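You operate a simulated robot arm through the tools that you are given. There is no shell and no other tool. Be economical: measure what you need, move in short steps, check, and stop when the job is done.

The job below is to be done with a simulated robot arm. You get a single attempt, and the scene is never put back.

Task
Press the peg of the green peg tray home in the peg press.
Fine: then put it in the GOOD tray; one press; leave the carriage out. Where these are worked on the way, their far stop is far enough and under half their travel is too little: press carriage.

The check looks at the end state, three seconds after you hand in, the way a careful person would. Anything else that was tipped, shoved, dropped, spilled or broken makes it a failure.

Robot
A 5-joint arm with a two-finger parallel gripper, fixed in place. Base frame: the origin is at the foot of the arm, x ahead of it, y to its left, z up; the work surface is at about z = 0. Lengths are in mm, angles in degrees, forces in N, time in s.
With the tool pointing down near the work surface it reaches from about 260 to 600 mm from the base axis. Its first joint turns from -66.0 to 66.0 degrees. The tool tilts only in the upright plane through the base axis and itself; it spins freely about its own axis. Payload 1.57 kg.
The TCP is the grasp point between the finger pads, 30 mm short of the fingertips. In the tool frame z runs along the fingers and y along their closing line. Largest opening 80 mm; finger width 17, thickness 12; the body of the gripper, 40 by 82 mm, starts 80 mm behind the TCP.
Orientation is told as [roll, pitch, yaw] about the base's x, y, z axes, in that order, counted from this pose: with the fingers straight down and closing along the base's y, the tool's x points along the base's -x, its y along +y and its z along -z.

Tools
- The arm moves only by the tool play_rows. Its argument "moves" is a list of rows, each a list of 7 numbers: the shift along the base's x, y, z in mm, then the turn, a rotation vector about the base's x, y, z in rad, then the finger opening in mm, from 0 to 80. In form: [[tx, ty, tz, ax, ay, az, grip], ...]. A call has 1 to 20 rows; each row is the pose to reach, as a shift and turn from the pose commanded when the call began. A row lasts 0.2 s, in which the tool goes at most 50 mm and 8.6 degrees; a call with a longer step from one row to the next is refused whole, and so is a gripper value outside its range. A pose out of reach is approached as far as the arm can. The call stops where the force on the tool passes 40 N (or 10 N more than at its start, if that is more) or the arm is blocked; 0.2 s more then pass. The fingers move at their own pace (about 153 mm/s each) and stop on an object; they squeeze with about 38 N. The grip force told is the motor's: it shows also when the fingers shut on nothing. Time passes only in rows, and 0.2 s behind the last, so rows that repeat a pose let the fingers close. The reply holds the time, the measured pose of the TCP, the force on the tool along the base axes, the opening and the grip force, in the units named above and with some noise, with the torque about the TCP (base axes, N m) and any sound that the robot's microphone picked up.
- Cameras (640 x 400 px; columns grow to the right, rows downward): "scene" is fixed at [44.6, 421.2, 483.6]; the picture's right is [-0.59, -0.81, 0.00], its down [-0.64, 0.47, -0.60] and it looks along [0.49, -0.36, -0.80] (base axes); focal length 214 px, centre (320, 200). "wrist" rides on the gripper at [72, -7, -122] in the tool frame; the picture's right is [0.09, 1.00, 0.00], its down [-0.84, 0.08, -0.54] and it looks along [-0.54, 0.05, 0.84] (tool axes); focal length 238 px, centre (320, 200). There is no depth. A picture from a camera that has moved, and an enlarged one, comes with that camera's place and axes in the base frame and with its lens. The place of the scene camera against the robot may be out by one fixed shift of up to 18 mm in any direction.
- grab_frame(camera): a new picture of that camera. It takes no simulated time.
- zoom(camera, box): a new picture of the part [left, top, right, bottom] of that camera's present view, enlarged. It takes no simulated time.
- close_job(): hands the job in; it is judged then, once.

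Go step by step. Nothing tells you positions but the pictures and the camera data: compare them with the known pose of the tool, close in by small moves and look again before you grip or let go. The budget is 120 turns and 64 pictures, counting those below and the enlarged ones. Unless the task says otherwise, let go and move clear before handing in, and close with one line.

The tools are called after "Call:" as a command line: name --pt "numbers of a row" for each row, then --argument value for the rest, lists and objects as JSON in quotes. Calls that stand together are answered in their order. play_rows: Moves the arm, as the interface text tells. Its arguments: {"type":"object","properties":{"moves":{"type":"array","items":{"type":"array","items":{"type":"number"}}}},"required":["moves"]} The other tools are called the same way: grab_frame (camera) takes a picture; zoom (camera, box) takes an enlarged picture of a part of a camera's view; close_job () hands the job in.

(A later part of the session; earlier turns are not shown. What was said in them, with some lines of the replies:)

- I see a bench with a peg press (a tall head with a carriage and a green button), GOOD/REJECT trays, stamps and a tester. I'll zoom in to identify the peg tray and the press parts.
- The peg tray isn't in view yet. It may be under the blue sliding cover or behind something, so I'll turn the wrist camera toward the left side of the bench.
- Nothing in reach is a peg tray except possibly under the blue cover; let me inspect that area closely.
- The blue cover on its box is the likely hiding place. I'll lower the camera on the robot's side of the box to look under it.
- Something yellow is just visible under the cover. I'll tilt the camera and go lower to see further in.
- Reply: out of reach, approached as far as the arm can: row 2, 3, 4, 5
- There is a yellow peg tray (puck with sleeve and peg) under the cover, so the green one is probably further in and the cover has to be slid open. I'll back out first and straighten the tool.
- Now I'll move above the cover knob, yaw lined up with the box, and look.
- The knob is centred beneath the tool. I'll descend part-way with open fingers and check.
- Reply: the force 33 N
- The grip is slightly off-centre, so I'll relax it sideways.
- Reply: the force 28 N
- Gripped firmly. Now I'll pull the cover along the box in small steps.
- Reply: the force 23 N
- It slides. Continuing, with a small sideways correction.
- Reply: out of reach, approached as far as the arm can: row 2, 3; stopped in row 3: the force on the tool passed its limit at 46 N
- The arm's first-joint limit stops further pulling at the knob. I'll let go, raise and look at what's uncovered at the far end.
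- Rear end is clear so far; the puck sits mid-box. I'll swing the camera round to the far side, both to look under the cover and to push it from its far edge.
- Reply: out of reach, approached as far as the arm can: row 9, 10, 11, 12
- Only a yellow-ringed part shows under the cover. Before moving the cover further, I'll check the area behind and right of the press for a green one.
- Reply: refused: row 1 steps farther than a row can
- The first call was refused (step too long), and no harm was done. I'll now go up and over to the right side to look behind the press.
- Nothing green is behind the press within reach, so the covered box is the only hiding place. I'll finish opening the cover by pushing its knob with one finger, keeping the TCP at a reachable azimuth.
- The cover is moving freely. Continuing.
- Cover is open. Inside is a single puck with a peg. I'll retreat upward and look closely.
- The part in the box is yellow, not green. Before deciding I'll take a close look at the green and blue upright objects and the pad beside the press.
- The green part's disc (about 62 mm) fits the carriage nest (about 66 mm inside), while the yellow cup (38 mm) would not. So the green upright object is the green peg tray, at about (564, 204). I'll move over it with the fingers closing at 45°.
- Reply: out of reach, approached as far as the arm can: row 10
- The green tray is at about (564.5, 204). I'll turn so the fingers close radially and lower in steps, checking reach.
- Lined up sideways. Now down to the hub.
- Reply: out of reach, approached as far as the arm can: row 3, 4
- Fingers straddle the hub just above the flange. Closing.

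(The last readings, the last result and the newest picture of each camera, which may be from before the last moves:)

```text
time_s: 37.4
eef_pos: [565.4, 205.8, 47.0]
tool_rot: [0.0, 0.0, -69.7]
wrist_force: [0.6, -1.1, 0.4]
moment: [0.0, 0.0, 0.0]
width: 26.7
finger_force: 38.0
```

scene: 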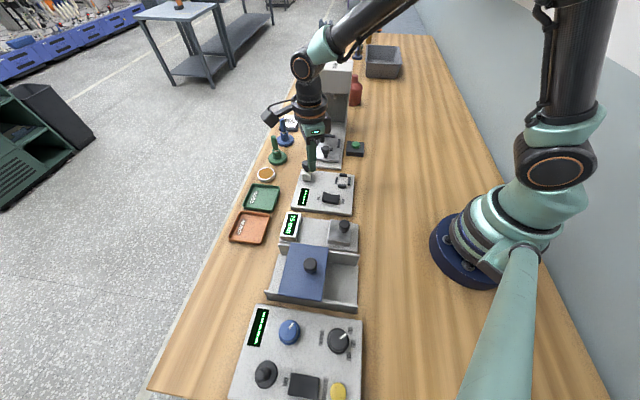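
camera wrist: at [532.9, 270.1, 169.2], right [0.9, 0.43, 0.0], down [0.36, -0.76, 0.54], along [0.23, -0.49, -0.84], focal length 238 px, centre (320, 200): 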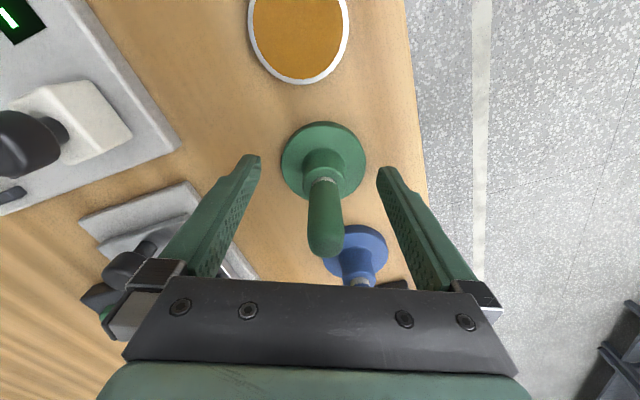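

Gripped on the hub (26.7 mm). Lift a little and check.

Call:
play_rows --pt "0 0 8 0 0 0 15" --pt "-2 -1 20 0 0 0 15" --pt "-8 -3 40 0 0 0 15" --pt "-16 -6 60 0 0 0 15"

Call:
grab_frame --camera "wrist"

Call:
zoom --camera "scene" --box '[250, 80, 370, 170]'

```text
time_s: 38.4
eef_pos: [563.6, 205.5, 109.5]
tool_rot: [-0.2, -0.1, -69.8]
wrist_force: [0.5, 1.5, 0.1]
moment: [0.0, 0.03, 0.0]
width: 26.7
finger_force: 36.6
out of reach, approached as far as the arm can: row 3, 4
```

```text
22 pictures are left
camera wrist: at [531.7, 271.2, 231.3], right [0.9, 0.43, 0.0], down [0.36, -0.76, 0.54], along [0.23, -0.49, -0.84], focal length 238 px, centre (320, 200)
```

wrist: 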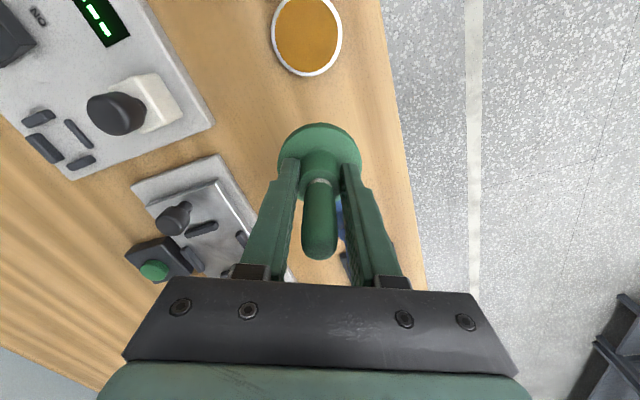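

```text
4.44 times, centred on (310, 125) of scene
camera zoom: at [44.6, 421.2, 483.6], right [-0.59, -0.81, 0.0], down [-0.64, 0.47, -0.6], along [0.49, -0.36, -0.8], focal length 953 px, centre (364, 533)
```

zoom: 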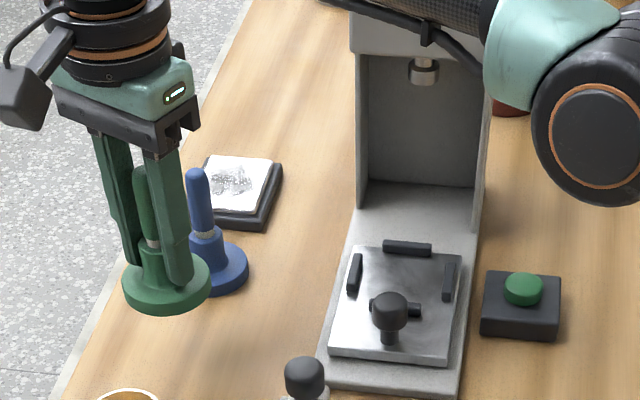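

The tray is held securely. I'll bring it around to the near side of the nest, keeping the nest in clear view, to measure it.

Call:
play_rows --pt "-25 -10 15 0 0 0 15" --pt "-50 -20 30 0 0 0.06 15" --pt "-75 -35 40 0 0 0.12 15" --pt "-100 -55 40 0 0 0.18 15" --pt "-110 -90 40 0 0 0.24 15" --pt "-113 -125 40 0 0 0.3 15" --pt "-113 -160 40 0 0 0.36 15" --pt "-113 -195 40 0 0 0.43 15" --pt "-113 -235 40 0 0 0.43 15"

Call:
grab_frame --camera "wrist"

```text
time_s: 40.4
eef_pos: [569.9, 78.1, 241.9]
tool_rot: [-0.4, 0.3, -49.6]
wrist_force: [0.2, 0.8, -0.4]
moment: [0.01, 0.01, -0.02]
width: 26.2
finger_force: 36.9
out of reach, approached as far as the arm can: row 1, 2, 3, 4, 5, 6, 7, 8, 9
```

```text
20 pictures are left
camera wrist: at [519.1, 128.0, 364.2], right [0.7, 0.72, -0.01], down [0.61, -0.59, 0.54], along [0.38, -0.38, -0.84], focal length 238 px, centre (320, 200)
```

wrist: 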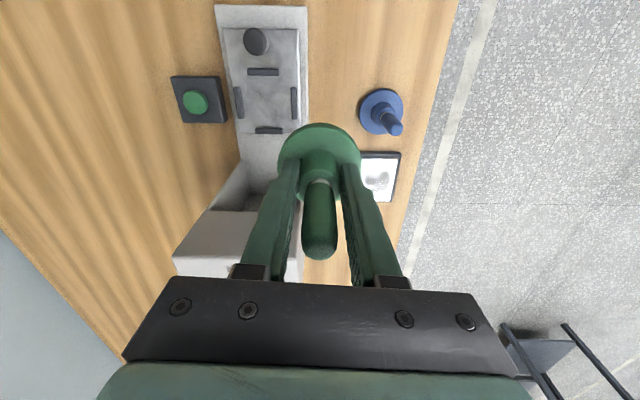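

The solver got stuck at near-full extension and slid along the reach limit, so I need to be careful. Lowering slightly should bend the elbow so I can retract.

Call:
play_rows --pt "-2 0 -15 0 0 0 15" --pt "-4 0 -30 0 0 0 15" --pt "-6 0 -45 0 0 0 15"

```text
time_s: 41.2
eef_pos: [578.2, 80.3, 209.4]
tool_rot: [-0.4, 0.4, -49.6]
wrist_force: [0.7, -0.2, -0.7]
moment: [0.0, 0.01, -0.01]
width: 26.6
finger_force: 37.1
out of reach, approached as far as the arm can: row 1, 2, 3
```

Call:
play_rows --pt "20 3 0 0 0 0 15" --pt "45 6 0 0 0 0 15" --pt "45 6 0 0 0 0 15" --pt "0 0 0 0 0 0 15" --pt "-12 -2 -3 0 0 0 15"

Call:
grab_frame --camera "scene"

```text
time_s: 42.4
eef_pos: [577.7, 79.9, 209.6]
tool_rot: [-0.6, 0.3, -49.7]
wrist_force: [0.1, -0.1, -1.3]
moment: [0.02, 0.02, 0.02]
width: 26.6
finger_force: 37.0
out of reach, approached as far as the arm can: row 1, 2, 3, 5
```

```text
19 pictures are left
```

scene: 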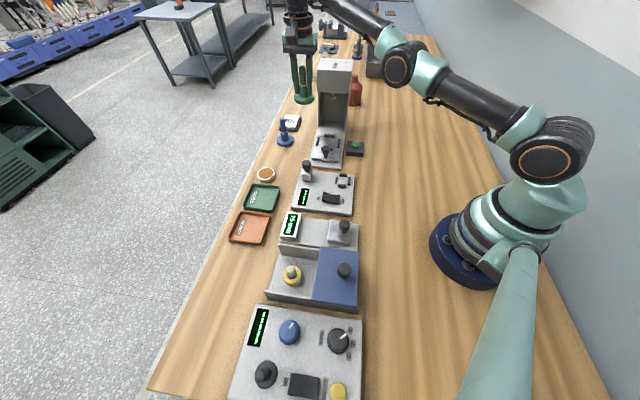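

Call:
play_rows --pt "25 3 0 0 0 0 15" --pt "45 6 0 0 0 0 15" --pt "45 6 0 0 0 0 15"

```text
time_s: 43.2
eef_pos: [580.3, 78.9, 205.6]
tool_rot: [-0.4, 0.2, -49.7]
wrist_force: [0.0, -0.4, -0.3]
moment: [-0.03, -0.02, 0.0]
width: 26.5
finger_force: 37.4
out of reach, approached as far as the arm can: row 1, 2, 3
```

At full extension the radial gradient vanishes, but tilting the fingers toward the base also uses the elbow. I'll try a tilt plus an inward shift.

Call:
play_rows --pt "-35 -5 0 -0.019 0.138 0 15" --pt "-75 -10 5 -0.038 0.277 0 15" --pt "-85 -11 5 -0.038 0.277 0 15"

```text
time_s: 44.0
eef_pos: [504.8, 70.1, 262.2]
tool_rot: [-14.5, 9.0, -50.8]
wrist_force: [-0.8, -0.1, -1.5]
moment: [0.0, 0.0, 0.0]
width: 26.7
finger_force: 37.9
out of reach, approached as far as the arm can: row 1, 2, 3
```

Call:
play_rows --pt "-15 -2 0 0 0 0 15" --pt "-30 -4 0 0 0 0 15" --pt "-40 -6 0 0.015 -0.1 0 15" --pt "-50 -7 0 0.03 -0.2 0 15" --pt "-60 -8 0 0.038 -0.277 0 15"

```text
time_s: 45.2
eef_pos: [506.6, 71.4, 326.7]
tool_rot: [-7.7, 4.9, -50.0]
wrist_force: [0.3, -0.7, -0.6]
moment: [-0.02, 0.0, -0.02]
width: 26.5
finger_force: 37.4
out of reach, approached as far as the arm can: row 1, 2, 3, 4, 5
```

Call:
play_rows --pt "0 0 0 -0.02 0.14 0 15" --pt "0 0 0 -0.04 0.28 0 15" --pt "0 0 0 -0.04 0.28 0 15" --pt "-30 -4 0 -0.04 0.28 0 15" --pt "-70 -10 0 -0.04 0.28 0 15"

```text
time_s: 46.4
eef_pos: [438.7, 61.7, 322.3]
tool_rot: [-21.9, 13.2, -52.2]
wrist_force: [0.3, -0.1, -1.1]
moment: [0.0, 0.01, 0.02]
width: 26.5
finger_force: 37.2
out of reach, approached as far as the arm can: row 1, 2, 3, 4
```

Row 5 was reached properly, so the arm is free. I'll continue inward, then straighten the tool.

Call:
play_rows --pt "-20 -3 0 0 0 0 15" --pt "-40 -6 -5 0 0 0 15" --pt "-50 -7 -10 0.02 -0.14 0 15" --pt "-50 -7 -20 0.04 -0.28 0 15" --pt "-50 -7 -30 0.06 -0.42 0 15"

```text
time_s: 47.6
eef_pos: [388.0, 55.6, 294.5]
tool_rot: [-0.8, 0.5, -49.6]
wrist_force: [0.3, -0.6, -0.1]
moment: [-0.01, -0.03, -0.02]
width: 26.3
finger_force: 37.2
```

Free again and nearly vertical. Now to the viewing pose beside the nest.

Call:
play_rows --pt "0 -15 -20 0.002 -0.016 0.04 15" --pt "5 -35 -45 0.002 -0.016 0.08 15" --pt "10 -55 -75 0.002 -0.016 0.08 15" --pt "20 -75 -105 0.002 -0.016 0.08 15" --pt "32 -88 -125 0.002 -0.016 0.08 15"

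Call:
grab_frame --camera "wrist"

```text
time_s: 48.8
eef_pos: [418.6, -33.8, 173.9]
tool_rot: [-0.2, 0.1, -45.1]
wrist_force: [1.3, -0.2, -0.6]
moment: [0.02, -0.02, -0.02]
width: 26.4
finger_force: 37.8
```

```text
18 pictures are left
camera wrist: at [362.7, 12.0, 294.8], right [0.64, 0.77, 0.0], down [0.65, -0.54, 0.54], along [0.41, -0.35, -0.84], focal length 238 px, centre (320, 200)
```

wrist: 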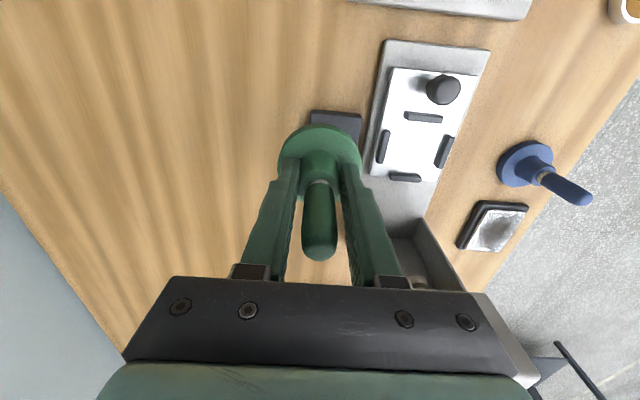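

Call:
zoom --camera "wrist" --box '[340, 30, 500, 230]'

Call:
zoom --camera "scene" --box '[300, 55, 380, 175]'

```text
2.00 times, centred on (420, 130) of wrist
camera zoom: at [362.7, 12.0, 294.8], right [0.64, 0.77, 0.0], down [0.65, -0.54, 0.54], along [0.41, -0.35, -0.84], focal length 477 px, centre (120, 340)
```

zoom: 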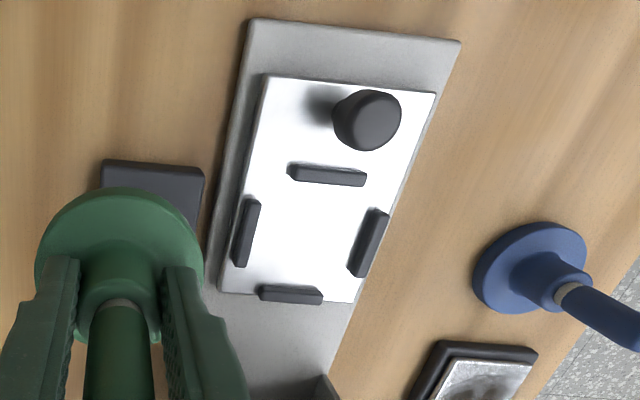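

```text
3.33 times, centred on (340, 115) of scene
camera zoom: at [44.6, 421.2, 483.6], right [-0.59, -0.81, 0.0], down [-0.64, 0.47, -0.6], along [0.49, -0.36, -0.8], focal length 715 px, centre (253, 483)
```

zoom: 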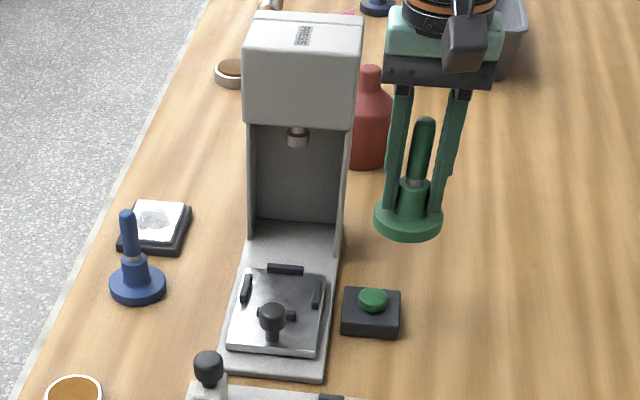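

Triangulating the bars gives a nest centre of about (509, 32), with bar height around z = 30. I'll move above it and check.

Call:
play_rows --pt "20 15 0 0 0 0 15" --pt "40 30 -5 0 0 0 15" --pt "60 45 -15 0 0 0 15" --pt "80 58 -30 0 0 0 15" --pt "91 65.5 -60 0 0 0 15"

Call:
grab_frame --camera "wrist"

Call:
zoom --camera "scene" --box '[290, 80, 370, 180]'

```text
time_s: 50.0
eef_pos: [507.8, 31.3, 111.3]
tool_rot: [-0.1, 0.1, -45.0]
wrist_force: [-0.1, 0.4, 0.9]
moment: [-0.04, -0.01, -0.01]
width: 26.8
finger_force: 37.7
```

```text
15 pictures are left
camera wrist: at [452.8, 76.6, 234.4], right [0.64, 0.77, 0.0], down [0.65, -0.54, 0.54], along [0.41, -0.35, -0.84], focal length 238 px, centre (320, 200)
```

wrist: 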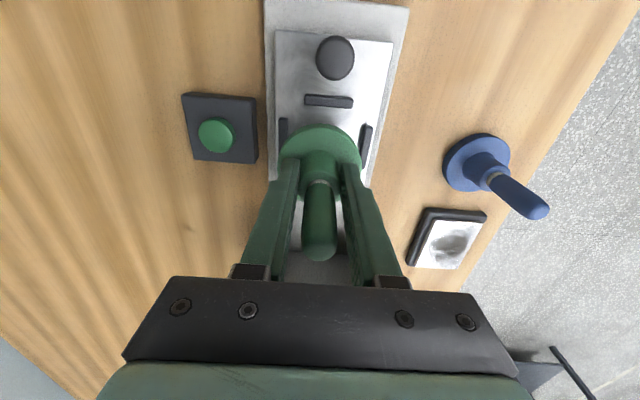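

```text
4.00 times, centred on (330, 130) of scene
camera zoom: at [44.6, 421.2, 483.6], right [-0.59, -0.81, 0.0], down [-0.64, 0.47, -0.6], along [0.49, -0.36, -0.8], focal length 858 px, centre (280, 480)
```

zoom: 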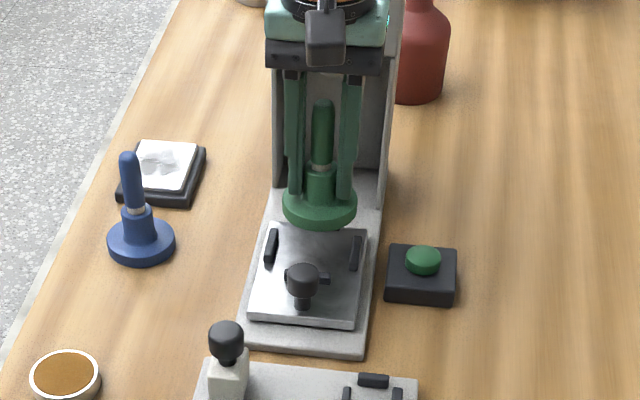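

Call:
zoom --camera "wrist" --box '[255, 20, 405, 200]'

```text
2.22 times, centred on (330, 110) of wrist
camera zoom: at [452.8, 76.6, 234.4], right [0.64, 0.77, 0.0], down [0.65, -0.54, 0.54], along [0.41, -0.35, -0.84], focal length 530 px, centre (298, 400)
```

zoom: 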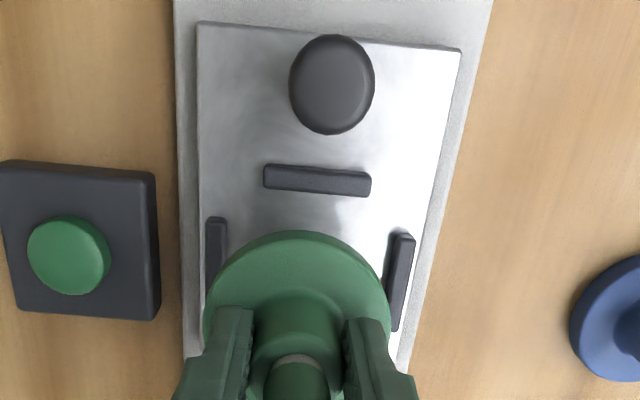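

The nest axis is about 3 mm to the tool's +y side and the part needs about 1 mm back. I'll correct, lower to just above the bars, and look.

Call:
play_rows --pt "1.6 3.0 0 0 0 0 15" --pt "1.6 3.0 -12 0 0 0 15" --pt "1.6 3.0 -24 0 0 0 15"

Call:
zoom --camera "wrist" --box '[255, 20, 405, 200]'

Call:
zoom --camera "scene" --box '[300, 110, 350, 170]'

```text
time_s: 50.8
eef_pos: [511.2, 34.7, 87.2]
tool_rot: [-0.1, 0.1, -45.0]
wrist_force: [0.0, 0.5, -1.2]
moment: [-0.01, 0.03, -0.01]
width: 26.8
finger_force: 37.6
```

```text
2.22 times, centred on (330, 110) of wrist
camera zoom: at [455.7, 80.1, 208.9], right [0.64, 0.77, 0.0], down [0.65, -0.54, 0.54], along [0.41, -0.35, -0.84], focal length 530 px, centre (298, 400)
```

zoom: 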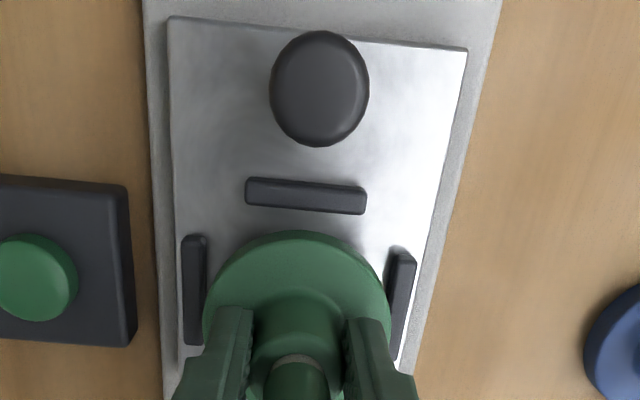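

```text
6.67 times, centred on (325, 140) of scene
camera zoom: at [44.6, 421.2, 483.6], right [-0.59, -0.81, 0.0], down [-0.64, 0.47, -0.6], along [0.49, -0.36, -0.8], focal length 1430 px, centre (287, 600)
```

zoom: 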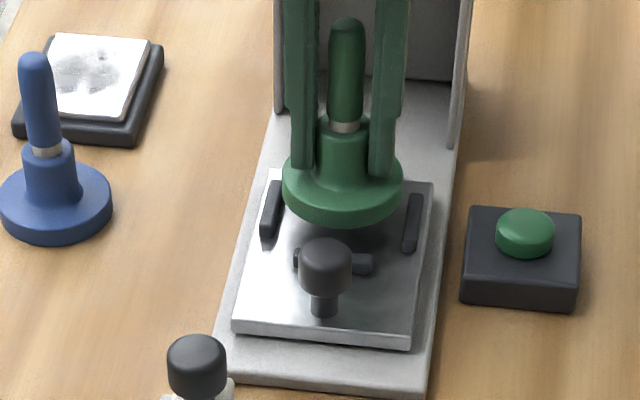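

I'm now 1.3 mm too far the other way. I'll correct and lower gently until it seats.

Call:
play_rows --pt "-0.9 -0.9 -2 0 0 0 15" --pt "-0.9 -0.9 -5 0 0 0 15" --pt "-0.9 -0.9 -8 0 0 0 15" --pt "-0.9 -0.9 -11 0 0 0 15"

Call:
zoom --camera "wrist" --box '[255, 20, 405, 200]'

```text
time_s: 51.8
eef_pos: [510.7, 33.7, 76.9]
tool_rot: [-0.1, 0.0, -45.1]
wrist_force: [-1.0, -0.6, -0.2]
moment: [0.0, 0.0, 0.02]
width: 26.5
finger_force: 37.3
```

```text
2.22 times, centred on (330, 110) of wrist
camera zoom: at [455.8, 80.0, 198.6], right [0.64, 0.77, 0.0], down [0.65, -0.54, 0.54], along [0.41, -0.35, -0.84], focal length 530 px, centre (298, 400)
```

zoom: 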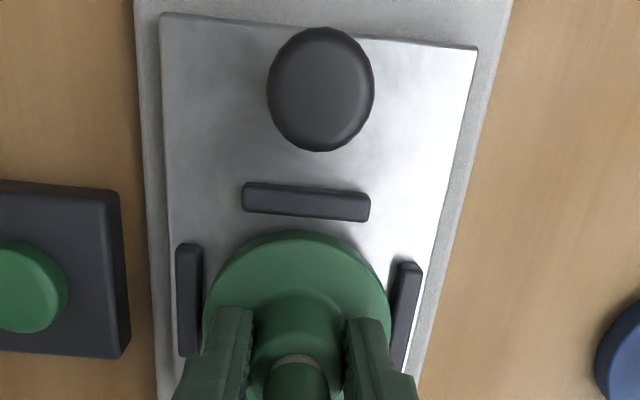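

Part and bars look centred on each other. Continue down.

Call:
play_rows --pt "0 0 -2 0 0 0 15" --pt "0 0 -4 0 0 0 15" --pt "0 0 -6 0 0 0 15" --pt "0 0 -8 0 0 0 15"

```text
time_s: 52.8
eef_pos: [513.4, 34.3, 68.9]
tool_rot: [0.0, 0.0, -45.2]
wrist_force: [-3.9, -2.6, 11.2]
moment: [-0.13, 0.09, -0.01]
width: 26.6
finger_force: 37.2
```

Call:
zoom --camera "scene" --box '[300, 110, 350, 170]'

Call:
zoom --camera "wrist" --box '[255, 20, 405, 200]'

```text
6.67 times, centred on (325, 140) of scene
camera zoom: at [44.5, 421.2, 483.6], right [-0.59, -0.81, 0.0], down [-0.64, 0.47, -0.6], along [0.49, -0.36, -0.8], focal length 1430 px, centre (287, 600)
```

zoom: 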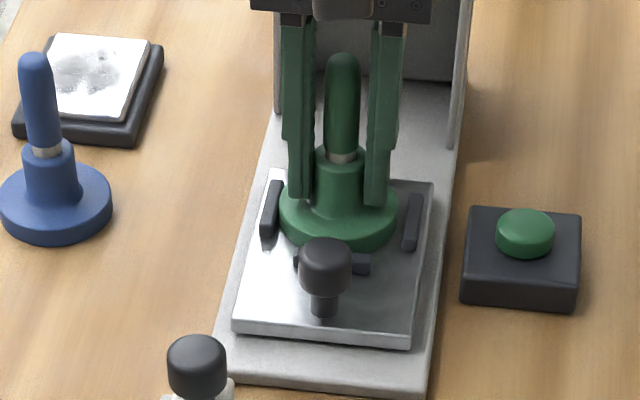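

```text
2.22 times, centred on (330, 110) of wrist
camera zoom: at [457.3, 80.5, 190.1], right [0.64, 0.77, 0.0], down [0.65, -0.54, 0.54], along [0.42, -0.35, -0.84], focal length 530 px, centre (298, 400)
```

zoom: 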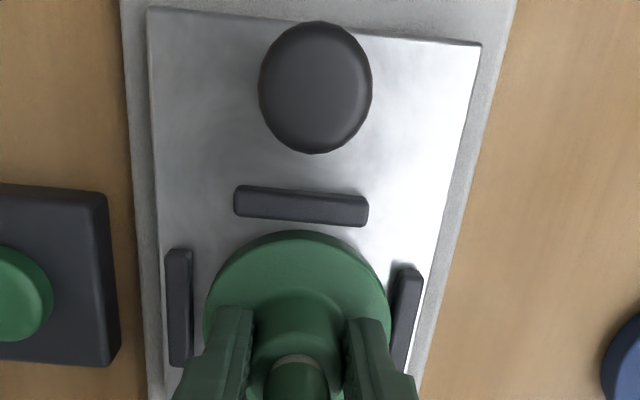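

It seems seated inside the bars (bottom at about z = 22, a light lateral force from one bar). I'll relax sideways and let go, then check.

Call:
play_rows --pt "-0.8 -0.8 0.3 0 0 0 15" --pt "-0.8 -0.8 0 0 0 0 30" --pt "-0.8 -0.8 0 0 0 0 55" --pt "-0.8 -0.8 0 0 0 0 60" --pt "-0.8 -0.8 30 0 0 0 60" --pt "-0.8 -0.8 70 0 0 0 60" --pt "-15 15 105 0 0 0 60"

Call:
zoom --camera "wrist" --box '[200, 50, 440, 250]'

```text
time_s: 54.4
eef_pos: [493.1, 49.5, 174.9]
tool_rot: [-0.1, 0.2, -45.1]
wrist_force: [0.0, 1.0, -0.4]
moment: [-0.02, 0.01, 0.0]
width: 60.1
finger_force: 0.1
```

```text
2.00 times, centred on (320, 150) of wrist
camera zoom: at [437.6, 96.3, 296.5], right [0.64, 0.77, 0.0], down [0.65, -0.54, 0.54], along [0.41, -0.35, -0.84], focal length 477 px, centre (320, 300)
```

zoom: 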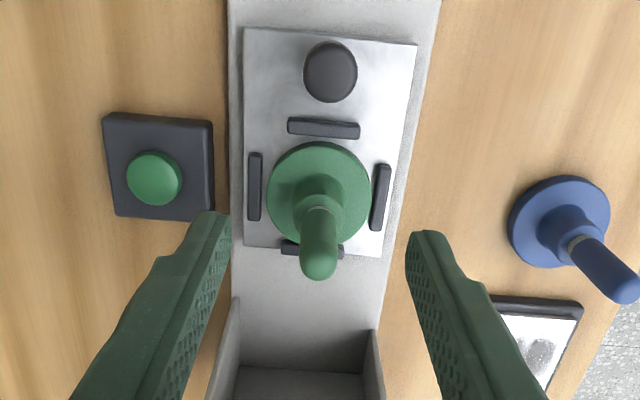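

The part is seated in the nest. The carriage knob is at about (463.5, 80.3). Next I'll grip the knob.

Call:
play_rows --pt "-15 15 0 0 0 0 60" --pt "-29.5 30.8 0 0 0 0 60" --pt "-29.5 30.8 -40 0 0 0 60" --pt "-29.5 30.8 -80 0 0 0 60" --pt "-29.5 30.8 -105 0 0 0 60"

Call:
grab_frame --camera "wrist"

```text
time_s: 55.6
eef_pos: [468.0, 83.0, 63.3]
tool_rot: [-0.1, 0.1, -45.1]
wrist_force: [0.1, -1.1, -0.4]
moment: [-0.02, 0.01, 0.03]
width: 60.0
finger_force: 0.1
```

```text
6 pictures are left
camera wrist: at [411.8, 128.0, 185.8], right [0.64, 0.77, 0.0], down [0.65, -0.54, 0.54], along [0.42, -0.35, -0.84], focal length 238 px, centre (320, 200)
```

wrist: 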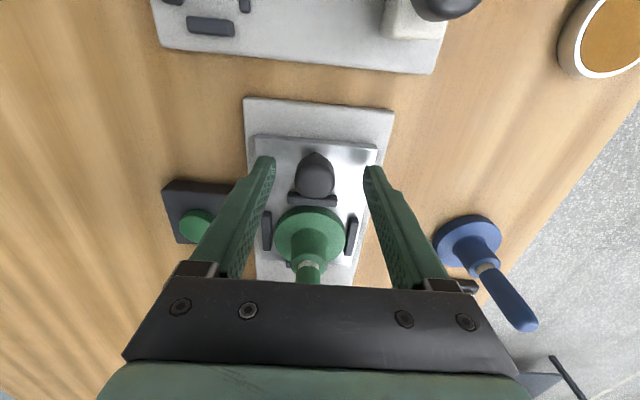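

Call:
play_rows --pt "-0.5 -0.5 0 0 0 0 40" --pt "-0.5 -0.5 0 0 0 0 15" --pt "-0.5 -0.5 0 0 0 0 15" --pt "-0.5 -0.5 0 0 0 0 15"

```text
time_s: 56.6
eef_pos: [463.6, 81.0, 64.4]
tool_rot: [-0.4, 0.3, -45.2]
wrist_force: [-15.9, -18.3, 3.9]
moment: [-0.37, -0.24, -0.02]
width: 25.5
finger_force: 37.0
```

Knob gripped. Relax sideways, then push the carriage in.

Call:
play_rows --pt "-0.8 -0.8 0 0 0 0 10" --pt "4.5 -6 0 0 0 0 10" --pt "10 -11.3 0 0 0 0 10" --pt "15.5 -16.5 0 0 0 0 10" --pt "21 -22 0 0 0 0 10" --pt "26.5 -27 0 0 0 0 10" --pt "32 -32.5 0 0 0 0 10"

```text
time_s: 58.2
eef_pos: [498.5, 47.2, 64.6]
tool_rot: [-0.4, 0.3, -45.3]
wrist_force: [-9.7, -9.8, -22.3]
moment: [-0.19, -0.33, 0.11]
width: 25.7
finger_force: 36.6
```

Call:
play_rows --pt "5 -6 -0.7 0 0 0 10" --pt "10 -11 -0.7 0 0 0 10" --pt "15 -16.3 -0.7 0 0 0 10" --pt "20 -21.5 -0.7 0 0 0 10" --pt "25 -26.5 -0.7 0 0 0 10" --pt "30 -31.5 -0.7 0 0 0 10"

```text
time_s: 59.6
eef_pos: [528.6, 16.1, 66.4]
tool_rot: [-0.2, 0.1, -45.1]
wrist_force: [-0.1, 0.9, -28.4]
moment: [0.13, -0.09, 0.01]
width: 25.6
finger_force: 36.4
```

Call:
play_rows --pt "0 0 -1.5 0 0 0 10" --pt "4 -4 -1.8 0 0 0 10" --pt "8 -8 -1.8 0 0 0 10" --pt "12 -12 -1.8 0 0 0 10" --pt "16 -16 -1.8 0 0 0 10" --pt "20 -20 -1.8 0 0 0 10"

Call:
zoom --camera "scene" --box '[290, 50, 370, 170]'

```text
time_s: 61.0
eef_pos: [543.6, -0.1, 65.6]
tool_rot: [-0.7, 0.6, -45.0]
wrist_force: [-6.7, 1.4, 3.3]
moment: [-0.35, -1.05, -0.11]
width: 25.8
finger_force: 37.3
stopped in row 6: the force on the tool passed its limit at 75 N (the readings are from after the stop); the commanded pose is now the measured one
```

```text
3.33 times, centred on (330, 110) of scene
camera zoom: at [44.6, 421.2, 483.6], right [-0.59, -0.81, 0.0], down [-0.64, 0.47, -0.6], along [0.49, -0.36, -0.8], focal length 715 px, centre (287, 500)
```

zoom: 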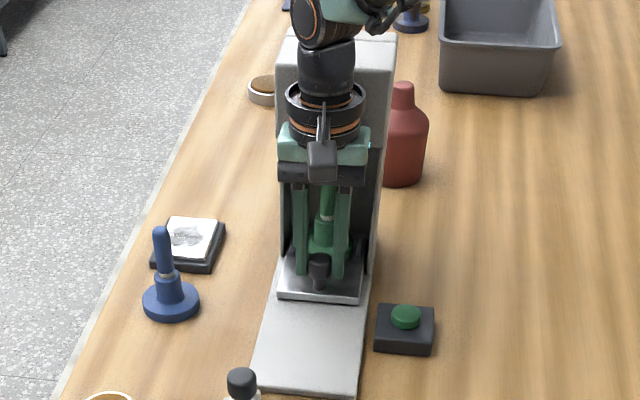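

The carriage stopped at about 114 mm of travel. I'll release the knob, back away and look, to tell an end stop from the gripper touching the head.

Call:
play_rows --pt "-0.5 0.5 0 0 0 0 40" --pt "-0.5 0.5 0 0 0 0 60" --pt "-12 12 10 0 0 0 60" --pt "-28 28 35 0 0 0 60" --pt "-50 50 60 0 0 0 60" --pt "-70 70 70 0 0 0 60"

Call:
grab_frame --camera "wrist"

```text
time_s: 62.4
eef_pos: [472.6, 71.8, 134.8]
tool_rot: [-0.7, 0.7, -45.0]
wrist_force: [-0.3, -0.1, 0.2]
moment: [0.0, -0.01, -0.02]
width: 60.1
finger_force: 0.1
```

```text
4 pictures are left
camera wrist: at [418.5, 117.8, 257.8], right [0.64, 0.77, -0.01], down [0.66, -0.54, 0.53], along [0.4, -0.35, -0.85], focal length 238 px, centre (320, 200)
```

wrist: 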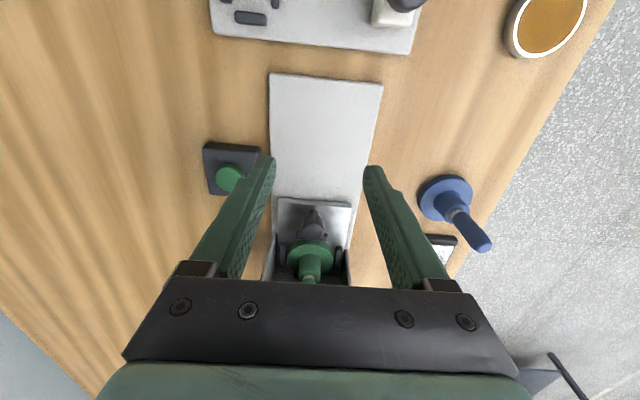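

Part and carriage are inside the press. I'll confirm the far stop by nudging the knob from behind with closed fingertips, keeping the gripper body further from the head.

Call:
play_rows --pt "10 -10 -20 0.002 -0.017 0 20" --pt "22 -22 -45 0.002 -0.017 0 0" --pt "34 -34 -68 0.002 -0.017 0 0" --pt "44 -44 -69 0.002 -0.017 0 0" --pt "49 -49 -69 0.002 -0.017 0 0" --pt "53 -53 -69 0.002 -0.017 0 0" --pt "56 -56 -69 0.002 -0.017 0 0" --pt "59 -59 -69 0.002 -0.017 0 0" --pt "62 -62 -69 0.002 -0.017 0 0"

```text
time_s: 64.1
eef_pos: [527.6, 17.9, 65.4]
tool_rot: [-0.7, 0.8, -44.4]
wrist_force: [-3.4, 3.2, 1.3]
moment: [0.01, 0.03, 0.03]
width: 0.0
finger_force: 21.4
stopped in row 8: the force on the tool passed its limit at 46 N (the readings are from after the stop); the commanded pose is now the measured one
```

The far stop is confirmed. Now retreat and go over the green press button at about (445, -36), fingers closed.

Call:
play_rows --pt "-15 15 5 0 0 0 0" --pt "-30 30 25 0 0 0 0" --pt "-50 35 55 0 0 0 0" --pt "-70 10 60 0 0 0 0" --pt "-78 -25 60 0 0 0 0" --pt "-82.6 -53.9 60 0 0 0 0"

Call:
grab_frame --camera "wrist"

```text
time_s: 65.5
eef_pos: [445.8, -38.8, 124.1]
tool_rot: [-0.5, 0.7, -44.4]
wrist_force: [0.0, 0.6, -0.1]
moment: [-0.02, -0.01, -0.02]
width: 0.0
finger_force: 21.3
```

```text
3 pictures are left
camera wrist: at [390.7, 6.3, 246.2], right [0.63, 0.78, -0.01], down [0.66, -0.53, 0.53], along [0.41, -0.34, -0.85], focal length 238 px, centre (320, 200)
```

wrist: 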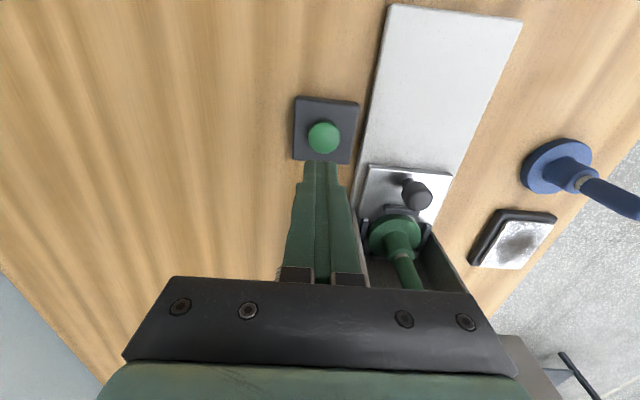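

Button seen about 4.5 mm to +y of the tool. Correct, then one press down with small steps.

Call:
play_rows --pt "0 4.5 -10 0 0 0 0" --pt "0 4.5 -35 0 0 0 0" --pt "0 4.5 -52 0 0 0 0" --pt "0 4.5 -56 0 0 0 0" --pt "0 4.5 -59 0 0 0 0" --pt "0 4.5 -62 0 0 0 0" --pt "0 4.5 -64 0 0 0 0" --pt "0 4.5 -66 0 0 0 0" --pt "0 4.5 -68 0 0 0 0" --pt "0 4.5 -70 0 0 0 0"

```text
time_s: 67.7
eef_pos: [445.1, -32.1, 56.2]
tool_rot: [-0.5, 0.6, -44.4]
wrist_force: [-6.8, -6.3, 26.3]
moment: [-0.23, 0.12, -0.06]
width: 0.0
finger_force: 21.6
heard: click
```

A click: the button is pressed. I'll release it and wait for the press cycle.

Call:
play_rows --pt "0 0 10 0 0 0 0" --pt "0 0 30 0 0 0 0" --pt "0 0 60 0 0 0 0" --pt "0 0 60 0 0 0 0" --pt "0 0 60 0 0 0 0" --pt "0 0 60 0 0 0 0" --pt "0 0 60 0 0 0 0" --pt "0 0 60 0 0 0 0" --pt "0 0 60 0 0 0 0" --pt "0 0 60 0 0 0 0" --pt "0 0 60 0 0 0 0" --pt "0 0 60 0 0 0 0"

Call:
grab_frame --camera "wrist"

```text
time_s: 70.3
eef_pos: [443.7, -33.5, 114.7]
tool_rot: [-0.6, 0.7, -44.4]
wrist_force: [-0.7, -0.1, -0.2]
moment: [0.01, 0.01, -0.04]
width: 0.0
finger_force: 21.3
```

```text
2 pictures are left
camera wrist: at [389.5, 12.5, 237.1], right [0.63, 0.77, -0.01], down [0.66, -0.53, 0.53], along [0.41, -0.34, -0.85], focal length 238 px, centre (320, 200)
```

wrist: 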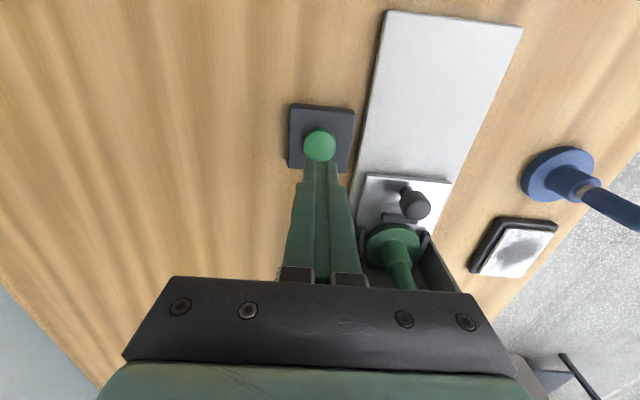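

The silver band has disappeared, so the peg is home. Now I'll go back and grip the carriage knob to pull it out, retracing the same path.

Call:
play_rows --pt "5 35 15 0 0 0 30" --pt "15 70 20 0 0 0 60" --pt "29 105 20 0 0 0 60" --pt "50 84 10 0 0 0 60" --pt "72 62 -15 0 0 0 60" --pt "88 46 -40 0 0 0 60" --pt "99.5 34 -50 0 0 0 60"

```text
time_s: 71.9
eef_pos: [544.0, 2.1, 63.3]
tool_rot: [-0.5, 0.7, -44.5]
wrist_force: [-0.2, 0.4, 0.2]
moment: [0.01, 0.03, 0.04]
width: 59.8
finger_force: 0.0
```

Call:
play_rows --pt "0 -1 0 0 0 0 40" --pt "0 -1 0 0 0 0 15" --pt "0 -1 0 0 0 0 15" --pt "0 -1 0 0 0 0 15"

```text
time_s: 72.9
eef_pos: [544.0, 1.3, 64.6]
tool_rot: [-0.6, 0.6, -44.3]
wrist_force: [6.0, 9.3, -10.0]
moment: [0.47, -0.38, 0.06]
width: 25.7
finger_force: 37.0
```

The knob is gripped. I'll pull the carriage out in small steps.

Call:
play_rows --pt "-5 5.3 -0.3 0 0 0 10" --pt "-10 10.6 -0.3 0 0 0 10" --pt "-15 15.7 -0.3 0 0 0 10" --pt "-20 20.8 -0.3 0 0 0 10" --pt "-25 26 -0.3 0 0 0 10" --pt "-30 31 -0.3 0 0 0 10" --pt "-35 36 -0.3 0 0 0 10" --pt "-40 41 -0.3 0 0 0 10"

```text
time_s: 74.7
eef_pos: [503.5, 40.1, 65.5]
tool_rot: [-0.7, 0.6, -44.6]
wrist_force: [-9.5, -9.6, 11.3]
moment: [-0.21, -0.7, 0.02]
width: 25.8
finger_force: 37.1
```

Call:
play_rows --pt "-5.5 4.7 0 0 0 0 10" --pt "-10.5 9.7 0 0 0 0 10" --pt "-15.5 14.7 0 0 0 0 10" --pt "-20.5 19.7 0 0 0 0 10" --pt "-25.5 24.7 0 0 0 0 10" --pt "-30.5 29.7 0 0 0 0 10" --pt "-35.5 34.7 0 0 0 0 10" --pt "-39 38.5 0 0 0 0 10" --pt "-42 41.5 0 0 0 0 10"

```text
time_s: 76.7
eef_pos: [462.6, 83.1, 62.3]
tool_rot: [-0.9, 0.5, -44.5]
wrist_force: [0.2, -17.3, 1.0]
moment: [0.36, -0.26, -0.06]
width: 25.9
finger_force: 33.5
```

The carriage is back at its out stop. I'll let go, rise, and go over the part.

Call:
play_rows --pt "0 0 0 0 0 0 40" --pt "0 0 0 0 0 0 60" --pt "0 0 20 0.013 -0.01 0 60" --pt "0 0 60 0.013 -0.01 0 60" --pt "0 0 100 0.013 -0.01 0 60" --pt "20 -20 103 0.013 -0.01 -0.008 60" --pt "40 -41 103 0.013 -0.01 -0.008 60" --pt "48.9 -49.8 103 0.013 -0.01 -0.008 60"

Call:
grab_frame --camera "wrist"

```text
time_s: 78.5
eef_pos: [511.6, 31.7, 168.9]
tool_rot: [-0.1, 0.2, -44.9]
wrist_force: [-0.2, 0.5, -0.4]
moment: [0.02, 0.01, -0.02]
width: 60.2
finger_force: 0.0
```

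```text
1 pictures are left
camera wrist: at [456.0, 77.8, 289.7], right [0.64, 0.77, 0.0], down [0.65, -0.54, 0.54], along [0.41, -0.35, -0.84], focal length 238 px, centre (320, 200)
```

wrist: 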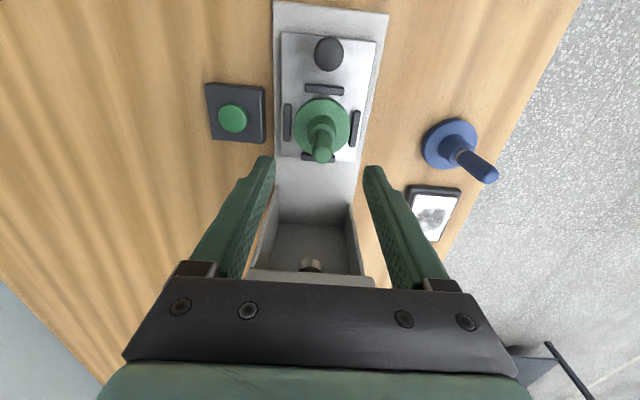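

The part is about 2 mm to the tool's +y. I'll correct, descend onto the hub and grip.

Call:
play_rows --pt "1.6 1.2 0 0 0 0 60" --pt "1.6 1.2 -35 0 0 0 60" --pt "1.6 1.2 -70 0 0 0 60" --pt "1.6 1.2 -90 0 0 0 60" --pt "1.6 1.2 -98.5 0 0 0 60" --pt "1.6 1.2 -98.5 0 0 0 40" --pt "1.6 1.2 -98.5 0 0 0 15" --pt "1.6 1.2 -98.5 0 0 0 15" --pt "1.6 1.2 -98.5 0 0 0 15"

```text
time_s: 80.5
eef_pos: [512.1, 35.7, 68.6]
tool_rot: [-0.3, 0.3, -45.0]
wrist_force: [-6.4, -7.5, 4.1]
moment: [-0.21, 0.19, -0.05]
width: 26.8
finger_force: 37.0
```

Gripped. Lift clear of the nest and carry at height to the GOOD tray at about (443, 323).

Call:
play_rows --pt "-0.5 -0.5 10 0 0 0 15" --pt "-0.5 -0.5 30 0 0 0 15" --pt "-2 0 65 0 0 0 15" --pt "-4 0 100 0 0 0 15" --pt "-12 30 105 0 0 0 15" --pt "-22 65 105 0 0 0 15" --pt "-32 100 105 0 0 0 15" --pt "-42 135 105 0 0 0 15" --pt "-52 170 105 0 0 0 15" --pt "-60 205 105 0 0 0 15" --pt "-66 240 105 0 0 0 15" --pt "-69 270 105 0 0 0 15" --pt "-69 287 100 0 0 0 15"

```text
time_s: 83.3
eef_pos: [442.0, 323.2, 168.0]
tool_rot: [0.2, -0.1, -45.0]
wrist_force: [-0.9, 0.0, -0.3]
moment: [0.01, -0.01, 0.02]
width: 26.6
finger_force: 37.4
```

Call:
play_rows --pt "0 0 -25 0 0 0 15" --pt "0 0 -50 0 0 0 15" --pt "0 0 -70 0 0 0 15"

Call:
grab_frame --camera "wrist"

```text
time_s: 84.1
eef_pos: [442.9, 320.2, 98.6]
tool_rot: [0.2, 0.0, -45.0]
wrist_force: [0.2, 0.6, -0.4]
moment: [0.01, 0.0, -0.01]
width: 26.2
finger_force: 37.5
```

```text
0 pictures are left
camera wrist: at [388.0, 365.5, 219.0], right [0.64, 0.77, 0.0], down [0.65, -0.54, 0.54], along [0.42, -0.34, -0.84], focal length 238 px, centre (320, 200)
```

wrist: 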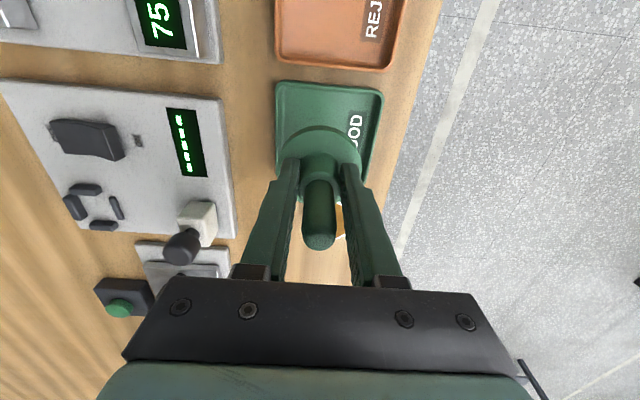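

The tray's near corners put its centre about 3.5 mm toward the tool's +y and 4 mm back. I'll correct and lower gently until contact.

Call:
play_rows --pt "-0.3 5.3 -10 0 0 0 15" --pt "-0.3 5.3 -25 0 0 0 15" --pt "-0.3 5.3 -36 0 0 0 15" --pt "-0.3 5.3 -41 0 0 0 15" --pt "-0.3 5.3 -44 0 0 0 15"

```text
time_s: 85.3
eef_pos: [444.5, 326.3, 54.7]
tool_rot: [0.2, 0.0, -45.0]
wrist_force: [-0.2, 0.5, -1.2]
moment: [-0.01, -0.01, 0.0]
width: 26.5
finger_force: 37.5
```

Call:
play_rows --pt "0 0 -1.5 0 0 0 15" --pt "0 0 -3 0 0 0 15" --pt "0 0 -4.5 0 0 0 15"

```text
time_s: 86.1
eef_pos: [443.0, 326.8, 50.0]
tool_rot: [0.2, 0.0, -44.9]
wrist_force: [-3.0, -2.8, 10.3]
moment: [-0.05, 0.36, 0.1]
width: 26.4
finger_force: 36.9
```

It's sitting on the tray floor (bottom at about z = 3). Open and rise straight up.

Call:
play_rows --pt "0 0 0 0 0 0 30" --pt "0 0 0 0 0 0 50" --pt "0 0 0 0 0 0 50" --pt "0 0 15 0 0 0 50" --pt "0 0 50 0 0 0 50" --pt "0 0 90 0 0 0 50" --pt "0 0 130 0 0 0 50" --pt "-30 -20 150 0 0 0 50" --pt "-60 -50 160 0 0 0 50"

```text
time_s: 88.1
eef_pos: [384.0, 280.2, 209.1]
tool_rot: [0.1, 0.1, -44.9]
wrist_force: [-0.3, -1.0, -0.1]
moment: [0.02, 0.03, -0.01]
width: 49.8
finger_force: 0.1
```

The job's part is in the GOOD tray. I also opened the box cover while searching, so I'll slide it back to where it was. First I'll turn and move high to the near side of its knob.

Call:
play_rows --pt "-20 -10 0 0 0 0.14 60" --pt "-45 -15 0 0 0 0.28 60" --pt "-70 -20 0 0 0 0.42 60" --pt "-95 -22 0 0 0 0.56 60" --pt "-120 -24 0 0 0 0.7 60" --pt "-145 -26 0 0 0 0.84 60" --pt "-170 -28 0 0 0 0.98 60" --pt "-195 -30 0 0 0 1.12 60" --pt "-215 -30 0 0 0 1.26 60" --pt "-235 -30 0 0 0 1.4 60" --pt "-250 -29 0 0 0 1.53 60" --pt "-258.6 -28.7 0 0 0 1.538 60"

```text
time_s: 90.7
eef_pos: [125.6, 246.4, 211.0]
tool_rot: [-0.2, 0.6, 43.3]
wrist_force: [0.1, 0.0, 0.1]
moment: [0.01, 0.0, 0.0]
width: 60.0
finger_force: 0.1
```

Call:
play_rows --pt "0 3.5 -35 0 0 0 60" --pt "0 3.5 -70 0 0 0 60" --pt "0 3.5 -98 0 0 0 60"

```text
time_s: 91.5
eef_pos: [124.9, 250.8, 110.4]
tool_rot: [-0.2, 0.5, 43.1]
wrist_force: [0.1, 1.3, -0.2]
moment: [0.03, 0.03, -0.01]
width: 60.2
finger_force: 0.1
```

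Down without contact. Now push the knob outward along the box.

Call:
play_rows --pt "4 4 0 0 0 0 60" --pt "8 8 0 0 0 0 60" --pt "13 13 0 0 0 0 60" --pt "18 18 0 0 0 0 60" --pt "23 23 0 0 0 0 60" --pt "28 28 0 0 0 0 60" --pt "33 33 0 0 0 0 60" --pt "38 38 0 0 0 0 60" --pt "43 43 0 0 0 0 60" --pt "48 48 0 0 0 0 60" --pt "53 53 0 0 0 0 60" --pt "58 58 0 0 0 0 60" --pt "63 63 0 0 0 0 60" --pt "67 67 0 0 0 0 60" --pt "70 70 0 0 0 0 60" --pt "72 72 0 0 0 0 60" --pt "74 74 0 0 0 0 60" --pt "75 75 0 0 0 0 60"

```text
time_s: 95.3
eef_pos: [199.1, 325.3, 112.0]
tool_rot: [-0.3, 0.7, 43.2]
wrist_force: [-2.1, -1.5, -0.9]
moment: [-0.03, -0.06, 0.06]
width: 59.6
finger_force: 0.1
```

The cover is being pushed (there is light resistance). A final small nudge to check the stop, then back off and up.

Call:
play_rows --pt "1 1 0 0 0 0 60" --pt "2 2 0 0 0 0 60"

```text
time_s: 95.9
eef_pos: [199.3, 326.2, 111.1]
tool_rot: [-0.2, 1.1, 43.4]
wrist_force: [-17.4, -17.1, 7.0]
moment: [0.27, 0.07, 0.84]
width: 58.8
finger_force: 0.2
```

At the stop: the cover is back where it started. Back off and rise clear.

Call:
play_rows --pt "-4 -4 0 0 0 0 60" --pt "-8 -8 20 0 0 0 60" --pt "-8 -8 60 0 0 0 60" --pt "-8 -8 100 0 0 0 60" --pt "-8 -20 140 0 0 0 60"

```text
time_s: 97.1
eef_pos: [191.9, 306.6, 253.8]
tool_rot: [-0.1, 0.6, 43.3]
wrist_force: [0.1, -0.2, -0.4]
moment: [0.06, 0.01, 0.01]
width: 60.0
finger_force: 0.1
```

The tool is clear, the part is in the GOOD tray, the carriage is out and the cover is back, so I'm handing in.

Call:
close_job

```text
The job is handed in.
```

I pressed the green peg tray's peg home with one press, set it in the GOOD tray and left the carriage at its out stop. While searching I slid the blue box cover open; it is back against its stop. My pictures ran out before the release, so the tray placement and the cover's return were judged from force and position readings.
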